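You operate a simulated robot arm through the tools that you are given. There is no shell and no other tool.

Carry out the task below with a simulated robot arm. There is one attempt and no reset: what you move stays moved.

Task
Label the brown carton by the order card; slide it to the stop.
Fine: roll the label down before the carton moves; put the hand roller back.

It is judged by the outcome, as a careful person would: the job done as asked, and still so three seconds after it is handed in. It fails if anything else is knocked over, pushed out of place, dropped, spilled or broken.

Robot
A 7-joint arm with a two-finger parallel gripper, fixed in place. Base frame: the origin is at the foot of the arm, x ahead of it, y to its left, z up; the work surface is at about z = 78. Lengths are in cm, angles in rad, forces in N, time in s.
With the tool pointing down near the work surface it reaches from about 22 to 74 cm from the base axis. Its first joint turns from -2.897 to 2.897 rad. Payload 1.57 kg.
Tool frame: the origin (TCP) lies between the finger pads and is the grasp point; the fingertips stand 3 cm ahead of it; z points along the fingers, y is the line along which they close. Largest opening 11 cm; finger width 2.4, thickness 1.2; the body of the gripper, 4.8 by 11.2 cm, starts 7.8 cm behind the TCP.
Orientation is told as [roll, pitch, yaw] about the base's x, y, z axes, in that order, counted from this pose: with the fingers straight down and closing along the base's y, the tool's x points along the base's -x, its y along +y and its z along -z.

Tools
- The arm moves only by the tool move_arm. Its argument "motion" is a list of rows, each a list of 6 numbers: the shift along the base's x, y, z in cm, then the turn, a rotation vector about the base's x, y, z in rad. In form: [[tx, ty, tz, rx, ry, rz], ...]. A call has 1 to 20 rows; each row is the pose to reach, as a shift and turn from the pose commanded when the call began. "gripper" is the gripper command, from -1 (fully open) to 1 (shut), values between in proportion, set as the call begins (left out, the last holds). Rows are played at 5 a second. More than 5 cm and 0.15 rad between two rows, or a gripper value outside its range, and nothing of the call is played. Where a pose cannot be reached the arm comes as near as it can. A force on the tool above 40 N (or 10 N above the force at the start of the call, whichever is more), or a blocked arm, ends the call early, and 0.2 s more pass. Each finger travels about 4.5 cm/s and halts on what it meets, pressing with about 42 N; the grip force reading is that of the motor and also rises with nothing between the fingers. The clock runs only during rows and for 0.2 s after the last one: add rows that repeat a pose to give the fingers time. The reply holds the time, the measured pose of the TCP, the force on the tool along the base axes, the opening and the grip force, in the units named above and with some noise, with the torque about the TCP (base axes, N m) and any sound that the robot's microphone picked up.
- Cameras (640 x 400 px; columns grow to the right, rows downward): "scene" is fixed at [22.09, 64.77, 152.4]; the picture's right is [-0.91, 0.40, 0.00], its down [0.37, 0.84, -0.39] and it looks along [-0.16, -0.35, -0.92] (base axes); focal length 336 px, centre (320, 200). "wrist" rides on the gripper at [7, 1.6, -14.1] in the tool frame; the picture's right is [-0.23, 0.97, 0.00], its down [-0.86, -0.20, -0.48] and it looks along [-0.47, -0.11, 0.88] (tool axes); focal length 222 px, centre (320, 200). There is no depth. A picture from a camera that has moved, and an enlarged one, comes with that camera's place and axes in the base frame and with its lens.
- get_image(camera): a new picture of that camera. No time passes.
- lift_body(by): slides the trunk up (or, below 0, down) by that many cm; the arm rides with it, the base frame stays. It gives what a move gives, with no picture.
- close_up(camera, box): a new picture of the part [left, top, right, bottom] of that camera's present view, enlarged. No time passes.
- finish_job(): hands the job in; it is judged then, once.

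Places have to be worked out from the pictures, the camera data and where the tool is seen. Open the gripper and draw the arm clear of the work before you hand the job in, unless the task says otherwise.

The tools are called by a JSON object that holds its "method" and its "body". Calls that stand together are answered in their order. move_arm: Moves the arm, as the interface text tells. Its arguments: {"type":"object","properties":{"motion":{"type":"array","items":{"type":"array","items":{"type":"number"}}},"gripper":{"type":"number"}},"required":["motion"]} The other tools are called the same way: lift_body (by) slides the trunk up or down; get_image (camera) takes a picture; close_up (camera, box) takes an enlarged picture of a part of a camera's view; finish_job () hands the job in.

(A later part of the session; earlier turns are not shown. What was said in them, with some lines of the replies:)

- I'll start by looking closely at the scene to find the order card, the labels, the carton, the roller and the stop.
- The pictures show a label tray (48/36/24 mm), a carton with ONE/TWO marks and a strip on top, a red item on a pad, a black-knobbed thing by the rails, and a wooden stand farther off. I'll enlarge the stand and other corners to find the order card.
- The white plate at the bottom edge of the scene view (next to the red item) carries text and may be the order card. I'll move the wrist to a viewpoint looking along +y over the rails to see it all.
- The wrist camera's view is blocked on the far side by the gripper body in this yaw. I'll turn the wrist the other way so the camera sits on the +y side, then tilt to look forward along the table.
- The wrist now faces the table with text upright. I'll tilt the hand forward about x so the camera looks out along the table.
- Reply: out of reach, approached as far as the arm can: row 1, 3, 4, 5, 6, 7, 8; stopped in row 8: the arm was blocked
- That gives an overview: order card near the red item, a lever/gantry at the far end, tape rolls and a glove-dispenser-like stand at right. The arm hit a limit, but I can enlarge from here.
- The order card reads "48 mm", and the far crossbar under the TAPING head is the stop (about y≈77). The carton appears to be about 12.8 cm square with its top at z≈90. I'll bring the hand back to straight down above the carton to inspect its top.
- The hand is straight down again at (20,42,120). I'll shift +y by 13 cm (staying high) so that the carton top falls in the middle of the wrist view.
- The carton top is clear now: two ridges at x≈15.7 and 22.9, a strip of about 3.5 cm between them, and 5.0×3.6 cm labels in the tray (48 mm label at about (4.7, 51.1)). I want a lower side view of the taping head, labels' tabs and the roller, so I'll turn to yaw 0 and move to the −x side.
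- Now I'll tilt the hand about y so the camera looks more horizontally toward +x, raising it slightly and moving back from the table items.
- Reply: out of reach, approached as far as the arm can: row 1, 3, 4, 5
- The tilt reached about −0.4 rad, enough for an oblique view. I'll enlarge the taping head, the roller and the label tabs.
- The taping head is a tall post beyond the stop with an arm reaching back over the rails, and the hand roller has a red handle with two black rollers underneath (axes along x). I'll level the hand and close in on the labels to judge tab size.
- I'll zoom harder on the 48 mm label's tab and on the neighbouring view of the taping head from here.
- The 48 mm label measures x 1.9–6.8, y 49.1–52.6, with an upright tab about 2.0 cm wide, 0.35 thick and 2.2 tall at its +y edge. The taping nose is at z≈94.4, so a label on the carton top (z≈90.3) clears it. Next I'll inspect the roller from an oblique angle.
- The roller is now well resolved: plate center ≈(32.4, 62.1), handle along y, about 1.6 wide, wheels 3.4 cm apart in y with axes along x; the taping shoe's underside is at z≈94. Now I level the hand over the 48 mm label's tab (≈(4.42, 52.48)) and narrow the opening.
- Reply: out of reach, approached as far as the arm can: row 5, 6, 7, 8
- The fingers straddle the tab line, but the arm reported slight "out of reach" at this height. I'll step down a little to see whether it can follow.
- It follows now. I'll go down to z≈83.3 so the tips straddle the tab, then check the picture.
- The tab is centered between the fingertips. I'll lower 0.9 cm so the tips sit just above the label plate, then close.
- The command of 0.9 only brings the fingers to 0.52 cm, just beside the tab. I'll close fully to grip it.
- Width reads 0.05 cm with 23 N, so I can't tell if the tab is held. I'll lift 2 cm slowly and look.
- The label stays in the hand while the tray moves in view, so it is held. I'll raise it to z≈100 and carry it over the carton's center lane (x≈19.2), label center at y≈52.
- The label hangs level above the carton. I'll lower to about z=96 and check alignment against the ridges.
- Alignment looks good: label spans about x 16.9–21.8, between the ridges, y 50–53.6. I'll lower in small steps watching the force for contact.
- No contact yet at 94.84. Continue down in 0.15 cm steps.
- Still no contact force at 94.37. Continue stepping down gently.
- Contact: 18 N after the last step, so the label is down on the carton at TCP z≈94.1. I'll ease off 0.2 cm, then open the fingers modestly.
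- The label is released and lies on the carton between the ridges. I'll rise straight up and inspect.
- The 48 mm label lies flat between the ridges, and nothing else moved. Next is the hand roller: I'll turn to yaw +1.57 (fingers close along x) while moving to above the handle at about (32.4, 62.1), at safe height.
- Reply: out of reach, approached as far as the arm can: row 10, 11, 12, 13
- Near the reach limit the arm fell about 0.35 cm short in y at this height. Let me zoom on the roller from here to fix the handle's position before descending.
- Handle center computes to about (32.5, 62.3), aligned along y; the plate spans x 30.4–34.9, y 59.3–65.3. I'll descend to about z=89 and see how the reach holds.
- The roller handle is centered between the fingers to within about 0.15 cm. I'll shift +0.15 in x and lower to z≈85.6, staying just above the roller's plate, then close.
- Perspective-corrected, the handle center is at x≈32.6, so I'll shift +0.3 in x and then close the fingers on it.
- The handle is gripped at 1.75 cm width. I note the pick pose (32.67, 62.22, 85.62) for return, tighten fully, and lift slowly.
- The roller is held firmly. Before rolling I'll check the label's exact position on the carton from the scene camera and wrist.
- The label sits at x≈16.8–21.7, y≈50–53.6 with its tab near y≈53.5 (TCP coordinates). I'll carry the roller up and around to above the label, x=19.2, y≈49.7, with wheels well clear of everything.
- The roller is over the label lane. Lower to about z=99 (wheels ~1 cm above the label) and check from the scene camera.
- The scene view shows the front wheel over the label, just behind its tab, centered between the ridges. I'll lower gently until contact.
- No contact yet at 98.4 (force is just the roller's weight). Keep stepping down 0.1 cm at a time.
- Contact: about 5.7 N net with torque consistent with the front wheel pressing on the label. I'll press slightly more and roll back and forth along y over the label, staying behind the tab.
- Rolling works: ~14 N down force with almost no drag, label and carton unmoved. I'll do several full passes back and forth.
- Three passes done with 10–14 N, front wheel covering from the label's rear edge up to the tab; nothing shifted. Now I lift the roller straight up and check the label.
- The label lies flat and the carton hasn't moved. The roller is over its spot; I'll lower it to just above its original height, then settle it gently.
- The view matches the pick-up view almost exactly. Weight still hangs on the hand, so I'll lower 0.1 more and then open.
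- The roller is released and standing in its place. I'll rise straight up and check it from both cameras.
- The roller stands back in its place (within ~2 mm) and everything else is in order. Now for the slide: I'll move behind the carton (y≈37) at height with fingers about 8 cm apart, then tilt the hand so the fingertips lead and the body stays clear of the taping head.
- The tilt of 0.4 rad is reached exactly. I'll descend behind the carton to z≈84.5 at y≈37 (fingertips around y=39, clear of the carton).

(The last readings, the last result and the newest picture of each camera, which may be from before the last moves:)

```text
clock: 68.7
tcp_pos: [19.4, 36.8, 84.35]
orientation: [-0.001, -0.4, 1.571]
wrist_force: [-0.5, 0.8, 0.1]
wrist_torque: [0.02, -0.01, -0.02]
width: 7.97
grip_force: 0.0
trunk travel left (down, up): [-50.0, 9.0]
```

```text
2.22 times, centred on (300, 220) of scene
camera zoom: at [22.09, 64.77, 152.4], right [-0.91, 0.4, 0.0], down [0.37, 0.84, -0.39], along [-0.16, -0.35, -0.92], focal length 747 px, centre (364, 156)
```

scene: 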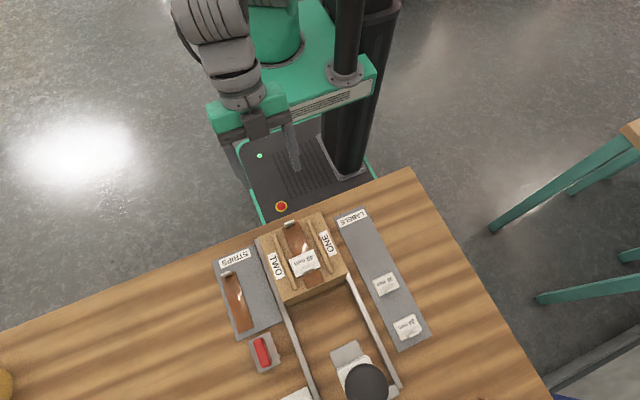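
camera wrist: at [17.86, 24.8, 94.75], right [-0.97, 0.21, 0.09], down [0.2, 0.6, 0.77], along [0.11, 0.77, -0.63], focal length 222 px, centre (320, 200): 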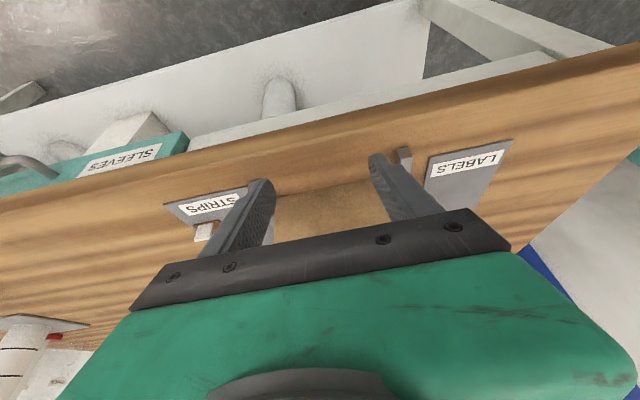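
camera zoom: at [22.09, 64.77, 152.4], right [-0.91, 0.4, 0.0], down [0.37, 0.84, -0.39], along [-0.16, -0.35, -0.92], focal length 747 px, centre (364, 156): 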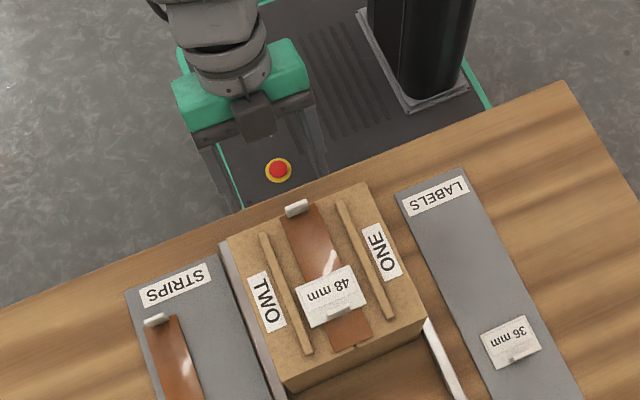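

The fingers are aligned with the carton's rear face, inside the rails. I'll advance to near contact (tips ≈ y 43.3).

{"method": "move_arm", "body": {"motion": [[-0.1, 1.5, 0, 0, 0, 0], [-0.1, 3, 0, 0, 0, 0], [-0.1, 4, 0, 0, 0, 0], [-0.1, 4.2, 0, 0, 0, 0], [-0.1, 4.2, 0, 0, 0, 0]]}}

{"method": "close_up", "body": {"camera": "scene", "box": [240, 170, 380, 310]}}

```text
clock: 69.9
tcp_pos: [19.14, 41.08, 84.49]
orientation: [0.001, -0.401, 1.572]
wrist_force: [0.3, 0.3, 0.5]
wrist_torque: [-0.02, 0.02, -0.06]
width: 7.98
grip_force: 0.0
trunk travel left (down, up): [-50.0, 9.0]
```

```text
2.86 times, centred on (310, 240) of scene
camera zoom: at [22.09, 64.77, 152.4], right [-0.91, 0.4, 0.0], down [0.37, 0.84, -0.39], along [-0.16, -0.35, -0.92], focal length 960 px, centre (349, 86)
```

zoom: 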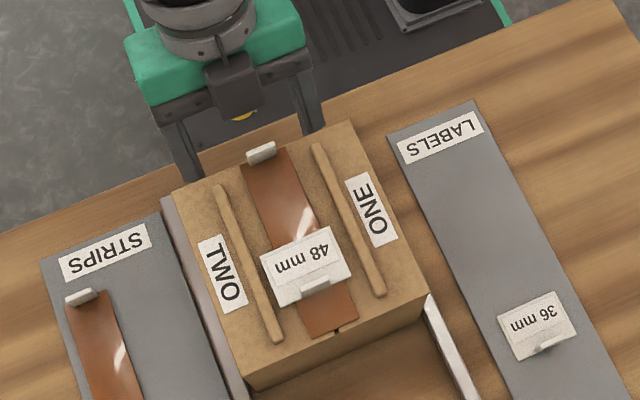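

Fingers are just behind the carton with no contact yet. I'll creep forward until contact and watch the force.

{"method": "move_arm", "body": {"motion": [[0, 0.15, 0, 0, 0, 0], [0, 0.3, 0, 0, 0, 0], [0, 0.45, 0, 0, 0, 0], [0, 0.6, 0, 0, 0, 0], [0, 0.75, 0, 0, 0, 0], [0, 0.9, 0, 0, 0, 0], [0, 1.05, 0, 0, 0, 0], [0, 1.2, 0, 0, 0, 0]]}}

{"method": "close_up", "body": {"camera": "scene", "box": [240, 170, 380, 310]}}

```text
clock: 71.7
tcp_pos: [19.0, 42.26, 84.52]
orientation: [-0.001, -0.401, 1.57]
wrist_force: [1.1, -1.3, 0.8]
wrist_torque: [0.01, -0.02, -0.08]
width: 7.99
grip_force: 0.0
trunk travel left (down, up): [-50.0, 9.0]
```

```text
2.86 times, centred on (310, 240) of scene
camera zoom: at [22.09, 64.77, 152.4], right [-0.91, 0.4, 0.0], down [0.37, 0.84, -0.39], along [-0.16, -0.35, -0.92], focal length 960 px, centre (349, 86)
```

zoom: 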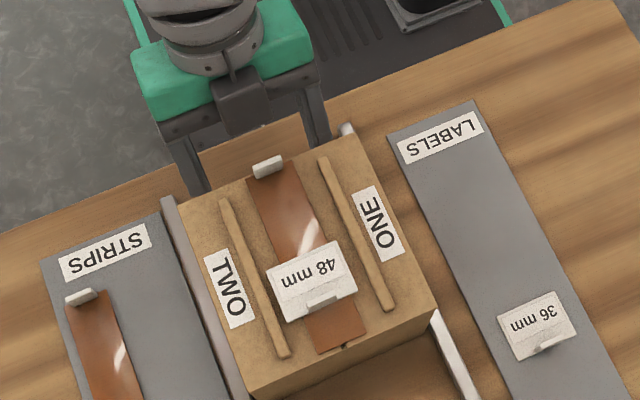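

The carton slides easily (~1.5 N) and the label rides with it. I'll push on at a slow 2 cm/s for 8 cm and check.

{"method": "move_arm", "body": {"motion": [[0, 0.3, 0, 0, 0, 0], [0, 0.7, 0, 0, 0, 0], [0, 1.1, 0, 0, 0, 0], [0, 1.5, 0, 0, 0, 0], [0, 1.9, 0, 0, 0, 0], [0, 2.3, 0, 0, 0, 0], [0, 2.7, 0, 0, 0, 0], [0, 3.1, 0, 0, 0, 0], [0, 3.5, 0, 0, 0, 0], [0, 3.9, 0, 0, 0, 0], [0, 4.3, 0, 0, 0, 0], [0, 4.7, 0, 0, 0, 0], [0, 5.1, 0, 0, 0, 0], [0, 5.5, 0, 0, 0, 0], [0, 5.9, 0, 0, 0, 0], [0, 6.3, 0, 0, 0, 0], [0, 6.7, 0, 0, 0, 0], [0, 7.1, 0, 0, 0, 0], [0, 7.4, 0, 0, 0, 0], [0, 7.6, 0, 0, 0, 0]]}}

{"method": "get_image", "body": {"camera": "scene"}}

{"method": "close_up", "body": {"camera": "scene", "box": [240, 220, 400, 340]}}

```text
clock: 75.9
tcp_pos: [19.15, 49.82, 84.56]
orientation: [0.0, -0.4, 1.572]
wrist_force: [-0.4, -1.1, 0.3]
wrist_torque: [-0.03, -0.02, 0.01]
width: 7.98
grip_force: 0.1
trunk travel left (down, up): [-50.0, 9.0]
```

```text
taken
```

scene: 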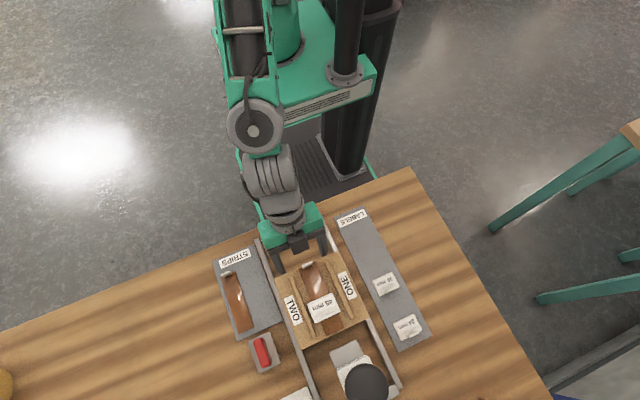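

```text
3.33 times, centred on (320, 280) of scene
camera zoom: at [22.09, 64.77, 152.4], right [-0.91, 0.4, 0.0], down [0.37, 0.84, -0.39], along [-0.16, -0.35, -0.92], focal length 1121 px, centre (320, -67)
```

zoom: 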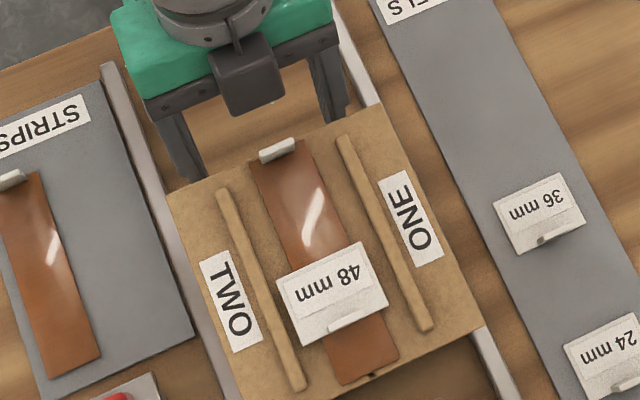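

The carton moves straight along the rails. I'll push 4.6 cm more, to just before the label's tab reaches the shoe, then look.

{"method": "move_arm", "body": {"motion": [[0, 0.3, 0, 0, 0, 0], [0, 0.7, 0, 0, 0, 0], [0, 1.1, 0, 0, 0, 0], [0, 1.5, 0, 0, 0, 0], [0, 1.9, 0, 0, 0, 0], [0, 2.3, 0, 0, 0, 0], [0, 2.7, 0, 0, 0, 0], [0, 3.1, 0, 0, 0, 0], [0, 3.5, 0, 0, 0, 0], [0, 3.9, 0, 0, 0, 0], [0, 4.2, 0, 0, 0, 0], [0, 4.2, 0, 0, 0, 0]]}}

{"method": "close_up", "body": {"camera": "scene", "box": [240, 260, 400, 400]}}

{"method": "get_image", "body": {"camera": "wrist"}}

```text
clock: 78.5
tcp_pos: [19.1, 54.06, 84.58]
orientation: [0.001, -0.4, 1.572]
wrist_force: [-0.6, -0.9, 0.9]
wrist_torque: [0.04, 0.03, 0.05]
width: 7.97
grip_force: 0.0
trunk travel left (down, up): [-50.0, 9.0]
```

```text
2.86 times, centred on (320, 330) of scene
camera zoom: at [22.09, 64.77, 152.4], right [-0.91, 0.4, 0.0], down [0.37, 0.84, -0.39], along [-0.16, -0.35, -0.92], focal length 960 px, centre (320, -171)
```

zoom: 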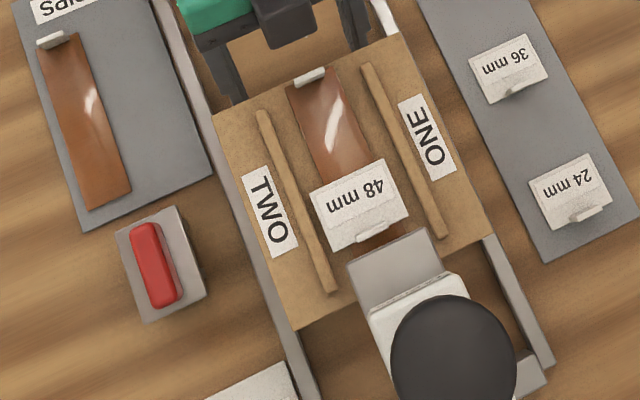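

```text
taken
camera wrist: at [17.59, 41.92, 94.86], right [-0.97, 0.21, 0.09], down [0.2, 0.6, 0.77], along [0.11, 0.77, -0.63], focal length 222 px, centre (320, 200)
```

wrist: 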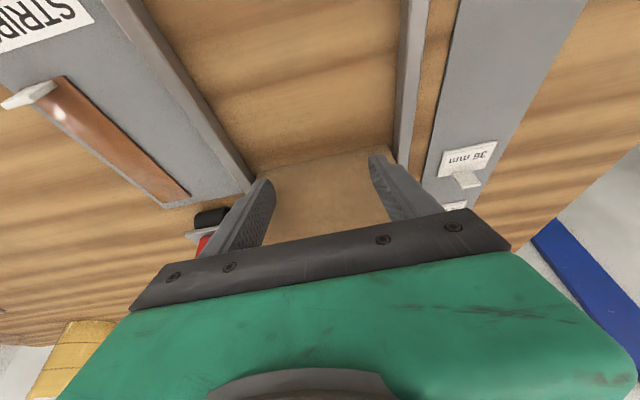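

The carton's front is now under the shoe and the tab is about to pass. I'll advance slowly 2 cm and check the label hasn't shifted on the carton.

{"method": "move_arm", "body": {"motion": [[0, 0.2, 0, 0, 0, 0], [0, 0.4, 0, 0, 0, 0], [0, 0.6, 0, 0, 0, 0], [0, 0.8, 0, 0, 0, 0], [0, 1.0, 0, 0, 0, 0], [0, 1.2, 0, 0, 0, 0], [0, 1.4, 0, 0, 0, 0], [0, 1.6, 0, 0, 0, 0], [0, 1.8, 0, 0, 0, 0], [0, 2.0, 0, 0, 0, 0]]}}

{"method": "close_up", "body": {"camera": "scene", "box": [240, 260, 400, 400]}}

```text
clock: 80.7
tcp_pos: [19.07, 56.01, 84.64]
orientation: [-0.003, -0.4, 1.571]
wrist_force: [0.4, -0.8, 0.1]
wrist_torque: [-0.05, 0.0, 0.0]
width: 7.97
grip_force: 0.1
trunk travel left (down, up): [-50.0, 9.0]
```

```text
2.86 times, centred on (320, 330) of scene
camera zoom: at [22.09, 64.77, 152.4], right [-0.91, 0.4, 0.0], down [0.37, 0.84, -0.39], along [-0.16, -0.35, -0.92], focal length 960 px, centre (320, -171)
```

zoom: 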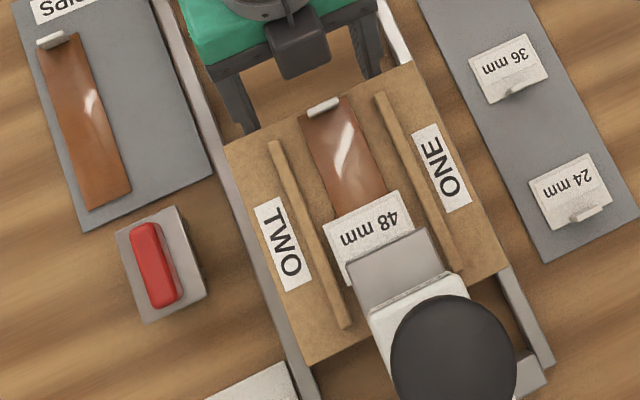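

The tab passed under the shoe with no force and the label hasn't shifted relative to the carton. I'll continue slowly, 4 cm more.

{"method": "move_arm", "body": {"motion": [[0, 0.25, 0, 0, 0, 0], [0, 0.5, 0, 0, 0, 0], [0, 0.75, 0, 0, 0, 0], [0, 1.0, 0, 0, 0, 0], [0, 1.25, 0, 0, 0, 0], [0, 1.5, 0, 0, 0, 0], [0, 1.75, 0, 0, 0, 0], [0, 2.0, 0, 0, 0, 0], [0, 2.25, 0, 0, 0, 0], [0, 2.5, 0, 0, 0, 0], [0, 2.75, 0, 0, 0, 0], [0, 3.0, 0, 0, 0, 0], [0, 3.25, 0, 0, 0, 0], [0, 3.5, 0, 0, 0, 0], [0, 3.75, 0, 0, 0, 0], [0, 4.0, 0, 0, 0, 0]]}}

{"method": "close_up", "body": {"camera": "scene", "box": [240, 260, 400, 400]}}

```text
clock: 84.1
tcp_pos: [19.03, 59.97, 84.53]
orientation: [0.001, -0.4, 1.57]
wrist_force: [0.3, -0.7, 0.6]
wrist_torque: [0.0, -0.05, -0.01]
width: 7.96
grip_force: 0.0
trunk travel left (down, up): [-50.0, 9.0]
```

```text
2.86 times, centred on (320, 330) of scene
camera zoom: at [22.09, 64.77, 152.4], right [-0.91, 0.4, 0.0], down [0.37, 0.84, -0.39], along [-0.16, -0.35, -0.92], focal length 960 px, centre (320, -171)
```

zoom: 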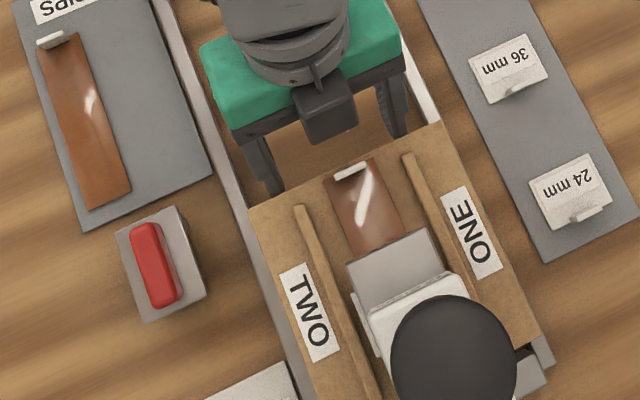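

Nearly there; the stop seems about 1–1.5 cm away. I'll creep forward in 0.1–0.15 cm steps, watching the y force.

{"method": "move_arm", "body": {"motion": [[0, 0.15, 0, 0, 0, 0], [0, 0.3, 0, 0, 0, 0], [0, 0.45, 0, 0, 0, 0], [0, 0.6, 0, 0, 0, 0], [0, 0.7, 0, 0, 0, 0], [0, 0.8, 0, 0, 0, 0]]}}

{"method": "move_arm", "body": {"motion": [[0, 0.1, 0, 0, 0, 0], [0, 0.2, 0, 0, 0, 0], [0, 0.3, 0, 0, 0, 0]]}}

{"method": "close_up", "body": {"camera": "scene", "box": [240, 260, 400, 400]}}

```text
clock: 85.5
tcp_pos: [19.12, 60.66, 84.61]
orientation: [0.001, -0.401, 1.57]
wrist_force: [0.0, -1.1, 0.3]
wrist_torque: [-0.06, -0.03, -0.01]
width: 7.98
grip_force: 0.0
trunk travel left (down, up): [-50.0, 9.0]
```

```text
clock: 86.3
tcp_pos: [19.08, 61.07, 84.47]
orientation: [-0.002, -0.398, 1.57]
wrist_force: [1.7, -1.8, 0.7]
wrist_torque: [-0.01, 0.0, -0.03]
width: 8.0
grip_force: 0.0
trunk travel left (down, up): [-50.0, 9.0]
```

```text
2.86 times, centred on (320, 330) of scene
camera zoom: at [22.09, 64.77, 152.4], right [-0.91, 0.4, 0.0], down [0.37, 0.84, -0.39], along [-0.16, -0.35, -0.92], focal length 960 px, centre (320, -171)
```

zoom: 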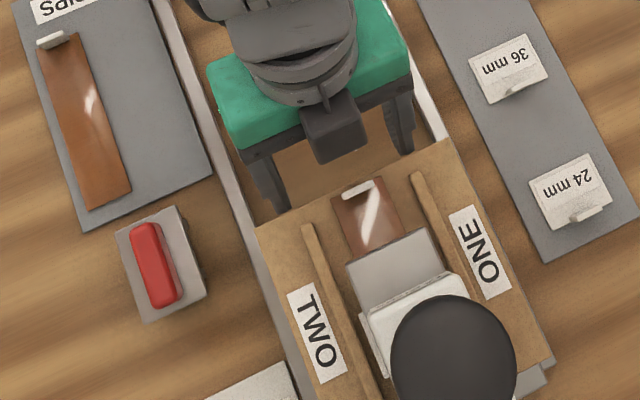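

Still free sliding. Continue in small increments toward the stop.

{"method": "move_arm", "body": {"motion": [[0, 0.1, 0, 0, 0, 0], [0, 0.2, 0, 0, 0, 0], [0, 0.3, 0, 0, 0, 0], [0, 0.3, 0, 0, 0, 0]]}}

{"method": "move_arm", "body": {"motion": [[0, 0.1, 0, 0, 0, 0], [0, 0.2, 0, 0, 0, 0], [0, 0.2, 0, 0, 0, 0]]}}

```text
clock: 87.3
tcp_pos: [19.09, 61.26, 84.48]
orientation: [0.0, -0.397, 1.571]
wrist_force: [-0.3, -1.3, -0.6]
wrist_torque: [0.0, 0.0, 0.02]
width: 8.0
grip_force: 0.1
trunk travel left (down, up): [-50.0, 9.0]
```

```text
clock: 88.1
tcp_pos: [19.01, 61.44, 84.67]
orientation: [0.0, -0.399, 1.572]
wrist_force: [0.2, -0.7, 0.4]
wrist_torque: [0.0, -0.02, -0.08]
width: 7.98
grip_force: 0.1
trunk travel left (down, up): [-50.0, 9.0]
```

No stop contact yet at y=61.4. Continue creeping.

{"method": "move_arm", "body": {"motion": [[0, 0.1, 0, 0, 0, 0], [0, 0.2, 0, 0, 0, 0], [0, 0.3, 0, 0, 0, 0], [0, 0.3, 0, 0, 0, 0]]}}

{"method": "close_up", "body": {"camera": "scene", "box": [300, 320, 400, 400]}}

{"method": "move_arm", "body": {"motion": [[0, 0.1, 0, 0, 0, 0], [0, 0.2, 0, 0, 0, 0], [0, 0.2, 0, 0, 0, 0]]}}

```text
clock: 89.1
tcp_pos: [19.07, 61.76, 84.66]
orientation: [0.0, -0.4, 1.569]
wrist_force: [1.0, -0.2, 0.7]
wrist_torque: [0.0, -0.02, 0.02]
width: 7.95
grip_force: 0.0
trunk travel left (down, up): [-50.0, 9.0]
```

```text
5.00 times, centred on (350, 360) of scene
camera zoom: at [22.09, 64.77, 152.4], right [-0.91, 0.4, 0.0], down [0.37, 0.84, -0.39], along [-0.16, -0.35, -0.92], focal length 1681 px, centre (170, -600)
```

zoom: 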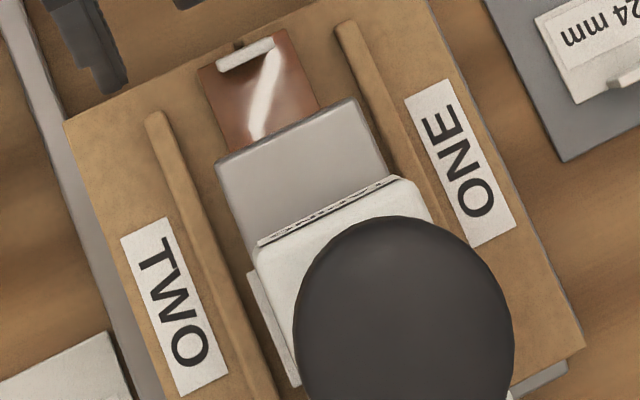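

```text
clock: 89.9
tcp_pos: [19.02, 61.98, 84.52]
orientation: [0.0, -0.398, 1.571]
wrist_force: [0.7, -0.9, 0.0]
wrist_torque: [-0.04, 0.02, -0.02]
width: 8.0
grip_force: 0.0
trunk travel left (down, up): [-50.0, 9.0]
```

Still light force; the estimated carton front is about y=77. I'll keep creeping until the force rises.

{"method": "move_arm", "body": {"motion": [[0, 0.1, 0, 0, 0, 0], [0, 0.2, 0, 0, 0, 0], [0, 0.2, 0, 0, 0, 0]]}}

{"method": "move_arm", "body": {"motion": [[0, 0.1, 0, 0, 0, 0], [0, 0.2, 0, 0, 0, 0], [0, 0.2, 0, 0, 0, 0]]}}

{"method": "move_arm", "body": {"motion": [[0, 0.1, 0, 0, 0, 0], [0, 0.2, 0, 0, 0, 0], [0, 0.2, 0, 0, 0, 0]]}}

```text
clock: 90.7
tcp_pos: [19.13, 61.97, 84.45]
orientation: [0.0, -0.398, 1.572]
wrist_force: [-2.4, -13.0, 3.2]
wrist_torque: [-0.19, 0.08, 0.02]
width: 7.99
grip_force: 0.1
trunk travel left (down, up): [-50.0, 9.0]
```

```text
clock: 91.5
tcp_pos: [19.06, 62.14, 84.57]
orientation: [0.002, -0.396, 1.568]
wrist_force: [0.5, -32.2, 6.9]
wrist_torque: [-0.6, -0.02, 0.09]
width: 8.0
grip_force: 0.0
trunk travel left (down, up): [-50.0, 9.0]
```

```text
clock: 92.1
tcp_pos: [19.06, 62.04, 84.34]
orientation: [0.003, -0.388, 1.568]
wrist_force: [0.5, -20.0, 8.2]
wrist_torque: [-0.2, -0.29, -0.12]
width: 7.98
grip_force: 0.1
trunk travel left (down, up): [-50.0, 9.0]
stopped in row 3: the force on the tool passed its limit at 44 N (the readings are from after the stop); the commanded pose is now the measured one
```

The force rose sharply to 44 N at y≈62.0 — the carton is hard against the stop. I'll back off straight and inspect.

{"method": "move_arm", "body": {"motion": [[0, -0.2, 0, 0, 0, 0], [0, -0.6, 0, 0, 0, 0], [0, -1.5, 0, 0, 0, 0], [0, -3, 0, 0, 0, 0], [0, -5, 0, 0, 0, 0], [0, -8, 0, 0, 0, 0]]}}

{"method": "get_image", "body": {"camera": "scene"}}

{"method": "close_up", "body": {"camera": "scene", "box": [260, 290, 400, 400]}}

{"method": "get_image", "body": {"camera": "wrist"}}

```text
clock: 93.5
tcp_pos: [18.95, 54.44, 84.34]
orientation: [0.002, -0.389, 1.571]
wrist_force: [-0.5, 0.1, 0.1]
wrist_torque: [0.0, -0.03, 0.02]
width: 7.97
grip_force: 0.1
trunk travel left (down, up): [-50.0, 9.0]
```

```text
taken
```

scene: 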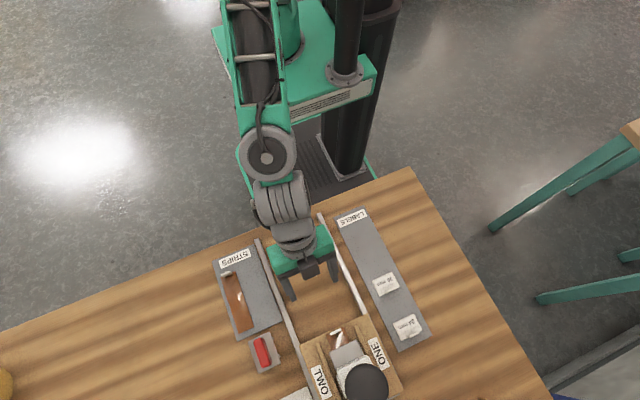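

```text
3.64 times, centred on (330, 345) of scene
camera zoom: at [22.09, 64.77, 152.4], right [-0.91, 0.4, 0.0], down [0.37, 0.84, -0.39], along [-0.16, -0.35, -0.92], focal length 1222 px, centre (284, -327)
```

zoom: 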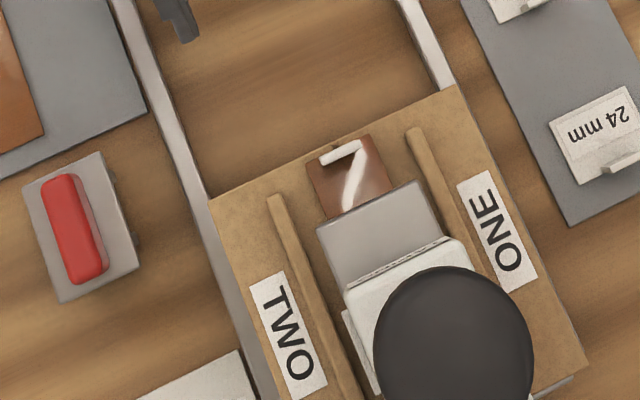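

```text
taken
camera wrist: at [17.6, 42.46, 94.88], right [-0.97, 0.21, 0.09], down [0.2, 0.61, 0.77], along [0.11, 0.77, -0.64], focal length 222 px, centre (320, 200)
```

wrist: 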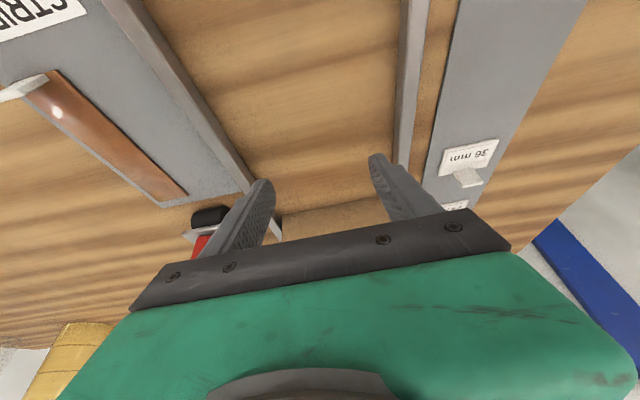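

The carton sits at the stop, and the visible label corner (≈21.8, 70.5) is exactly where it should be relative to the carton. I'll raise and level the hand, then look from the side to confirm carton-to-stop contact and the label's state.

{"method": "move_arm", "body": {"motion": [[0, -1, 2, 0, 0, 0], [0, -2, 5, 0, 0, 0], [0, -3, 9, 0, 0, 0], [0, -4, 13, -0.1, 0, 0], [0, -4.5, 17, -0.2, 0, 0], [0, -4.5, 20, -0.3, 0, 0], [0, -4.5, 22, -0.389, 0, 0]]}}

{"method": "move_arm", "body": {"motion": [[-0.5, 0.3, 0.3, 0, 0, -0.14], [-1, 0.6, 0.6, 0, 0, -0.28], [-1.5, 0.9, 0.9, 0, 0, -0.42], [-2, 1.2, 1.2, 0, 0, -0.56], [-2.5, 1.5, 1.5, 0, 0, -0.7], [-3, 1.8, 1.8, 0, 0, -0.84], [-3.5, 2.1, 2.1, 0, 0, -0.98], [-4, 2.4, 2.4, 0, 0, -1.12], [-4.5, 2.7, 2.7, 0, 0, -1.26], [-5, 3, 3, 0, 0, -1.4], [-5, 3, 3, 0, 0, -1.52], [-5, 4, 3, 0, 0, -1.57]]}}

{"method": "move_arm", "body": {"motion": [[0, 0.5, 0, 0, -0.1, 0], [0, 1, 0, 0, -0.2, 0], [0, 1.5, 0, 0, -0.3, 0], [0, 2, 0, 0, -0.4, 0]]}}

{"method": "get_image", "body": {"camera": "wrist"}}

```text
clock: 95.1
tcp_pos: [19.05, 49.87, 106.34]
orientation: [0.001, 0.002, 1.571]
wrist_force: [0.8, -0.2, 0.5]
wrist_torque: [-0.04, 0.01, 0.02]
width: 7.97
grip_force: 0.1
trunk travel left (down, up): [-50.0, 9.0]
```

```text
clock: 97.7
tcp_pos: [14.03, 53.95, 109.27]
orientation: [0.001, -0.002, 0.0]
wrist_force: [0.4, 0.1, 0.8]
wrist_torque: [0.02, -0.01, 0.0]
width: 8.0
grip_force: 0.1
trunk travel left (down, up): [-50.0, 9.0]
```

```text
clock: 98.7
tcp_pos: [14.23, 54.67, 108.16]
orientation: [0.002, -0.402, 0.003]
wrist_force: [0.4, -1.1, -0.9]
wrist_torque: [0.04, 0.01, -0.02]
width: 8.02
grip_force: 0.1
out of reach, approached as far as the arm can: row 3, 4
trunk travel left (down, up): [-50.0, 9.0]
```

```text
taken
camera wrist: at [2.33, 56.15, 118.52], right [0.21, 0.97, 0.09], down [0.6, -0.2, 0.77], along [0.77, -0.11, -0.63], focal length 222 px, centre (320, 200)
```

wrist: 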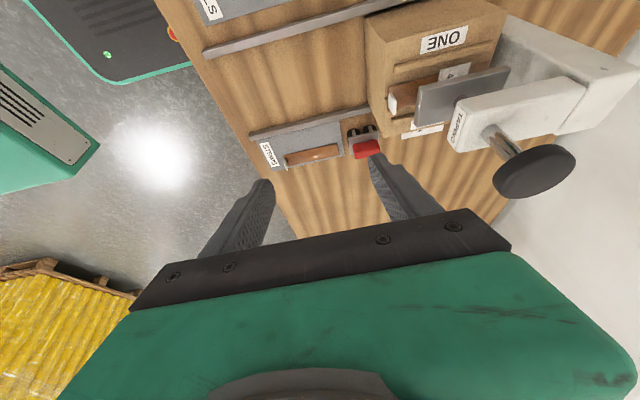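

{"method": "close_up", "body": {"camera": "wrist", "box": [350, 0, 530, 140]}}

{"method": "close_up", "body": {"camera": "wrist", "box": [240, 90, 400, 190]}}

```text
2.86 times, centred on (440, 70) of wrist
camera zoom: at [2.33, 56.15, 118.52], right [0.21, 0.97, 0.09], down [0.6, -0.2, 0.77], along [0.77, -0.11, -0.63], focal length 635 px, centre (-23, 571)
```

zoom: 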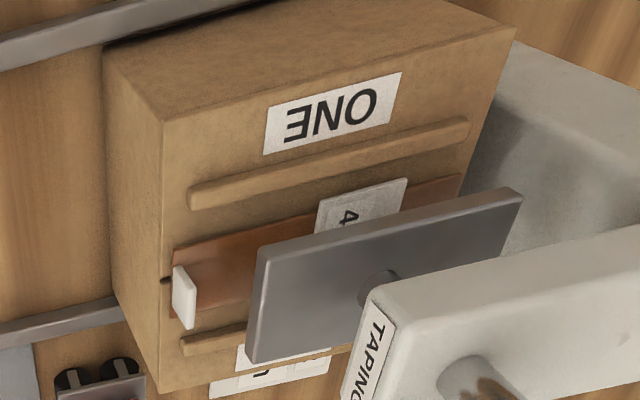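

```text
4.00 times, centred on (320, 140) of wrist
camera zoom: at [2.33, 56.15, 118.52], right [0.21, 0.97, 0.09], down [0.6, -0.2, 0.77], along [0.77, -0.11, -0.63], focal length 888 px, centre (320, 440)
```

zoom: 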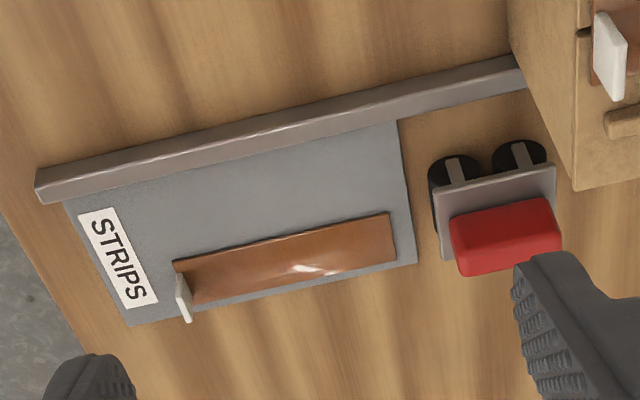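

The side view confirms the carton is tucked against the stop/post, the 48 mm label lies flat on its top under the shoe, and the roller, strips and other labels are in place. I'll level the hand, withdraw clear of the work and open the gripper.

{"method": "move_arm", "body": {"motion": [[-2, -1, 1, 0, 0.1, 0], [-4, -2, 2, 0, 0.2, 0], [-6, -3, 3, 0, 0.3, 0], [-8, -4, 4, 0, 0.4, 0], [-11, -6, 5, 0, 0.4, 0], [-14, -8, 6, 0, 0.4, 0], [-14, -10, 7, 0, 0.4, 0], [-14, -10, 7, 0, 0.4, 0]], "gripper": -1}}

{"method": "get_image", "body": {"camera": "scene"}}

{"method": "close_up", "body": {"camera": "scene", "box": [200, 280, 440, 400]}}

{"method": "get_image", "body": {"camera": "wrist"}}

```text
clock: 100.5
tcp_pos: [0.38, 44.52, 115.07]
orientation: [0.003, -0.001, 0.003]
wrist_force: [0.7, -1.2, 0.0]
wrist_torque: [0.01, 0.0, -0.03]
width: 10.99
grip_force: 0.1
trunk travel left (down, up): [-50.0, 9.0]
```

```text
taken
```

scene: 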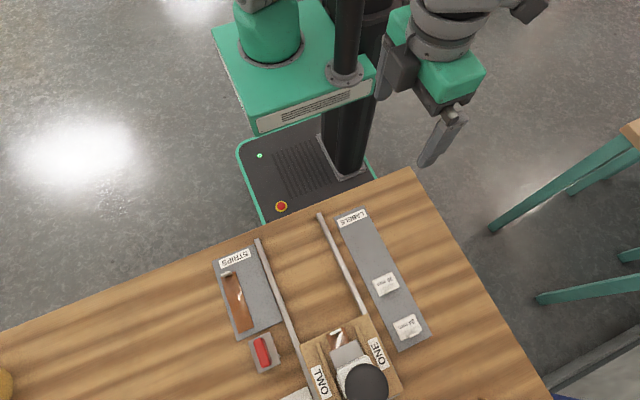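

```text
2.67 times, centred on (320, 340) of scene
camera zoom: at [22.09, 64.77, 152.4], right [-0.91, 0.4, 0.0], down [0.37, 0.84, -0.39], along [-0.16, -0.35, -0.92], focal length 896 px, centre (320, -173)
```

zoom: 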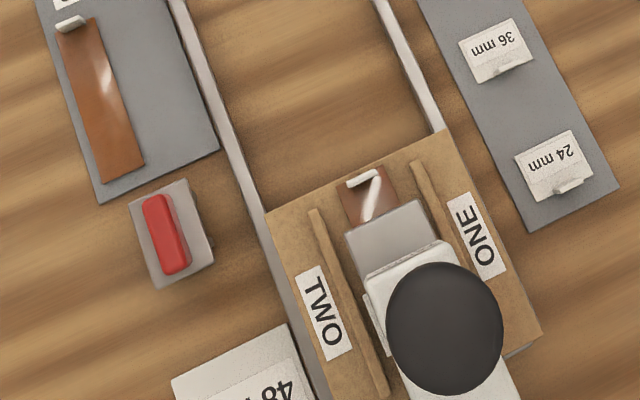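

```text
taken
camera wrist: at [-6.6, 46.03, 129.42], right [0.23, 0.97, 0.0], down [0.85, -0.2, 0.48], along [0.47, -0.11, -0.88], focal length 222 px, centre (320, 200)
```

wrist: 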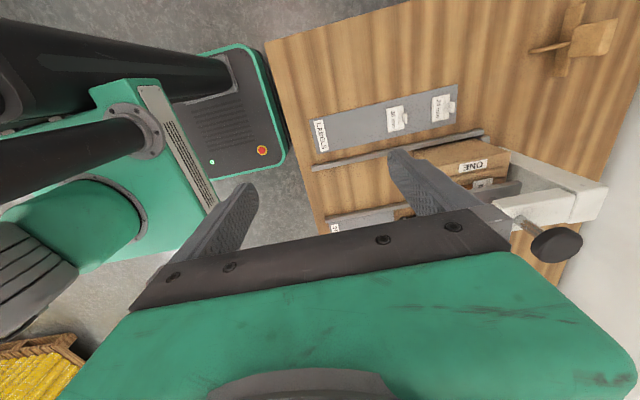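

Everything is settled and the arm is clear. One last enlarged look at the carton's front against the stop before handing in.

{"method": "close_up", "body": {"camera": "wrist", "box": [400, 110, 560, 210]}}

{"method": "close_up", "body": {"camera": "scene", "box": [340, 350, 420, 400]}}

```text
4.00 times, centred on (480, 160) of wrist
camera zoom: at [-6.6, 46.03, 129.42], right [0.23, 0.97, 0.0], down [0.85, -0.2, 0.48], along [0.47, -0.11, -0.88], focal length 888 px, centre (-320, 360)
```

zoom: 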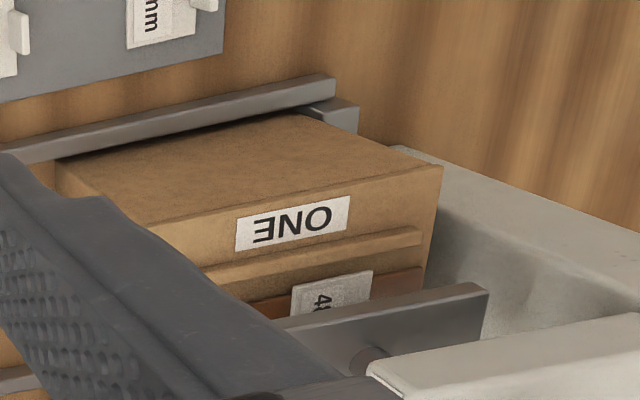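

```text
8.00 times, centred on (380, 375) of scene
camera zoom: at [22.09, 64.77, 152.4], right [-0.91, 0.4, 0.0], down [0.37, 0.84, -0.39], along [-0.16, -0.35, -0.92], focal length 2689 px, centre (-160, -1200)
```

zoom: 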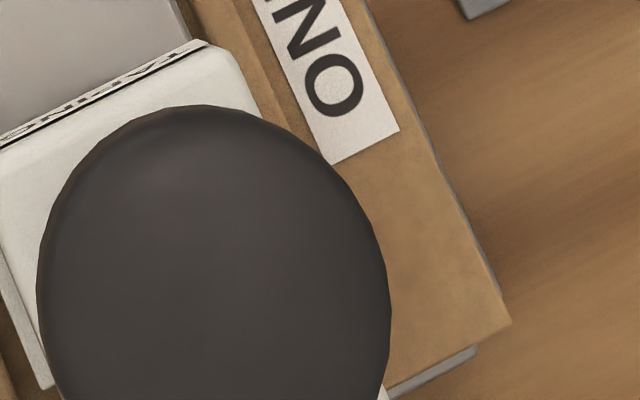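

The carton's front is flush against the crossbar, the 48 mm label lies flat on it, and the roller is back in place with the arm clear and gripper open. Handing in the job.

{"method": "finish_job", "body": {}}

```text
The job is handed in.
```

The order card read 48 mm. I put the 48 mm label on the brown carton, rolled it down, and slid the carton against the stop. The job has been handed in, but I haven't seen a result from the judging.

- **Label:** it lies flat on the carton's top, over the strip and between the two ridges, the only flat space it fits. It stayed put during the slide.
- **Rolling:** I made back-and-forth passes over the label at about 10–14 N before the carton moved. The label's upright tab blocked the roller, so only the rear half was rolled.
- **Hand roller:** it is back in its place, within about 2 mm of where it started.
- **Slide:** I pushed the carton along the rails until the force rose sharply to 44 N. The close-ups show its front at the crossbar.
- **Everything else:** the other labels, the strip in its tray and the order card look undisturbed. The arm is clear and the gripper is open.
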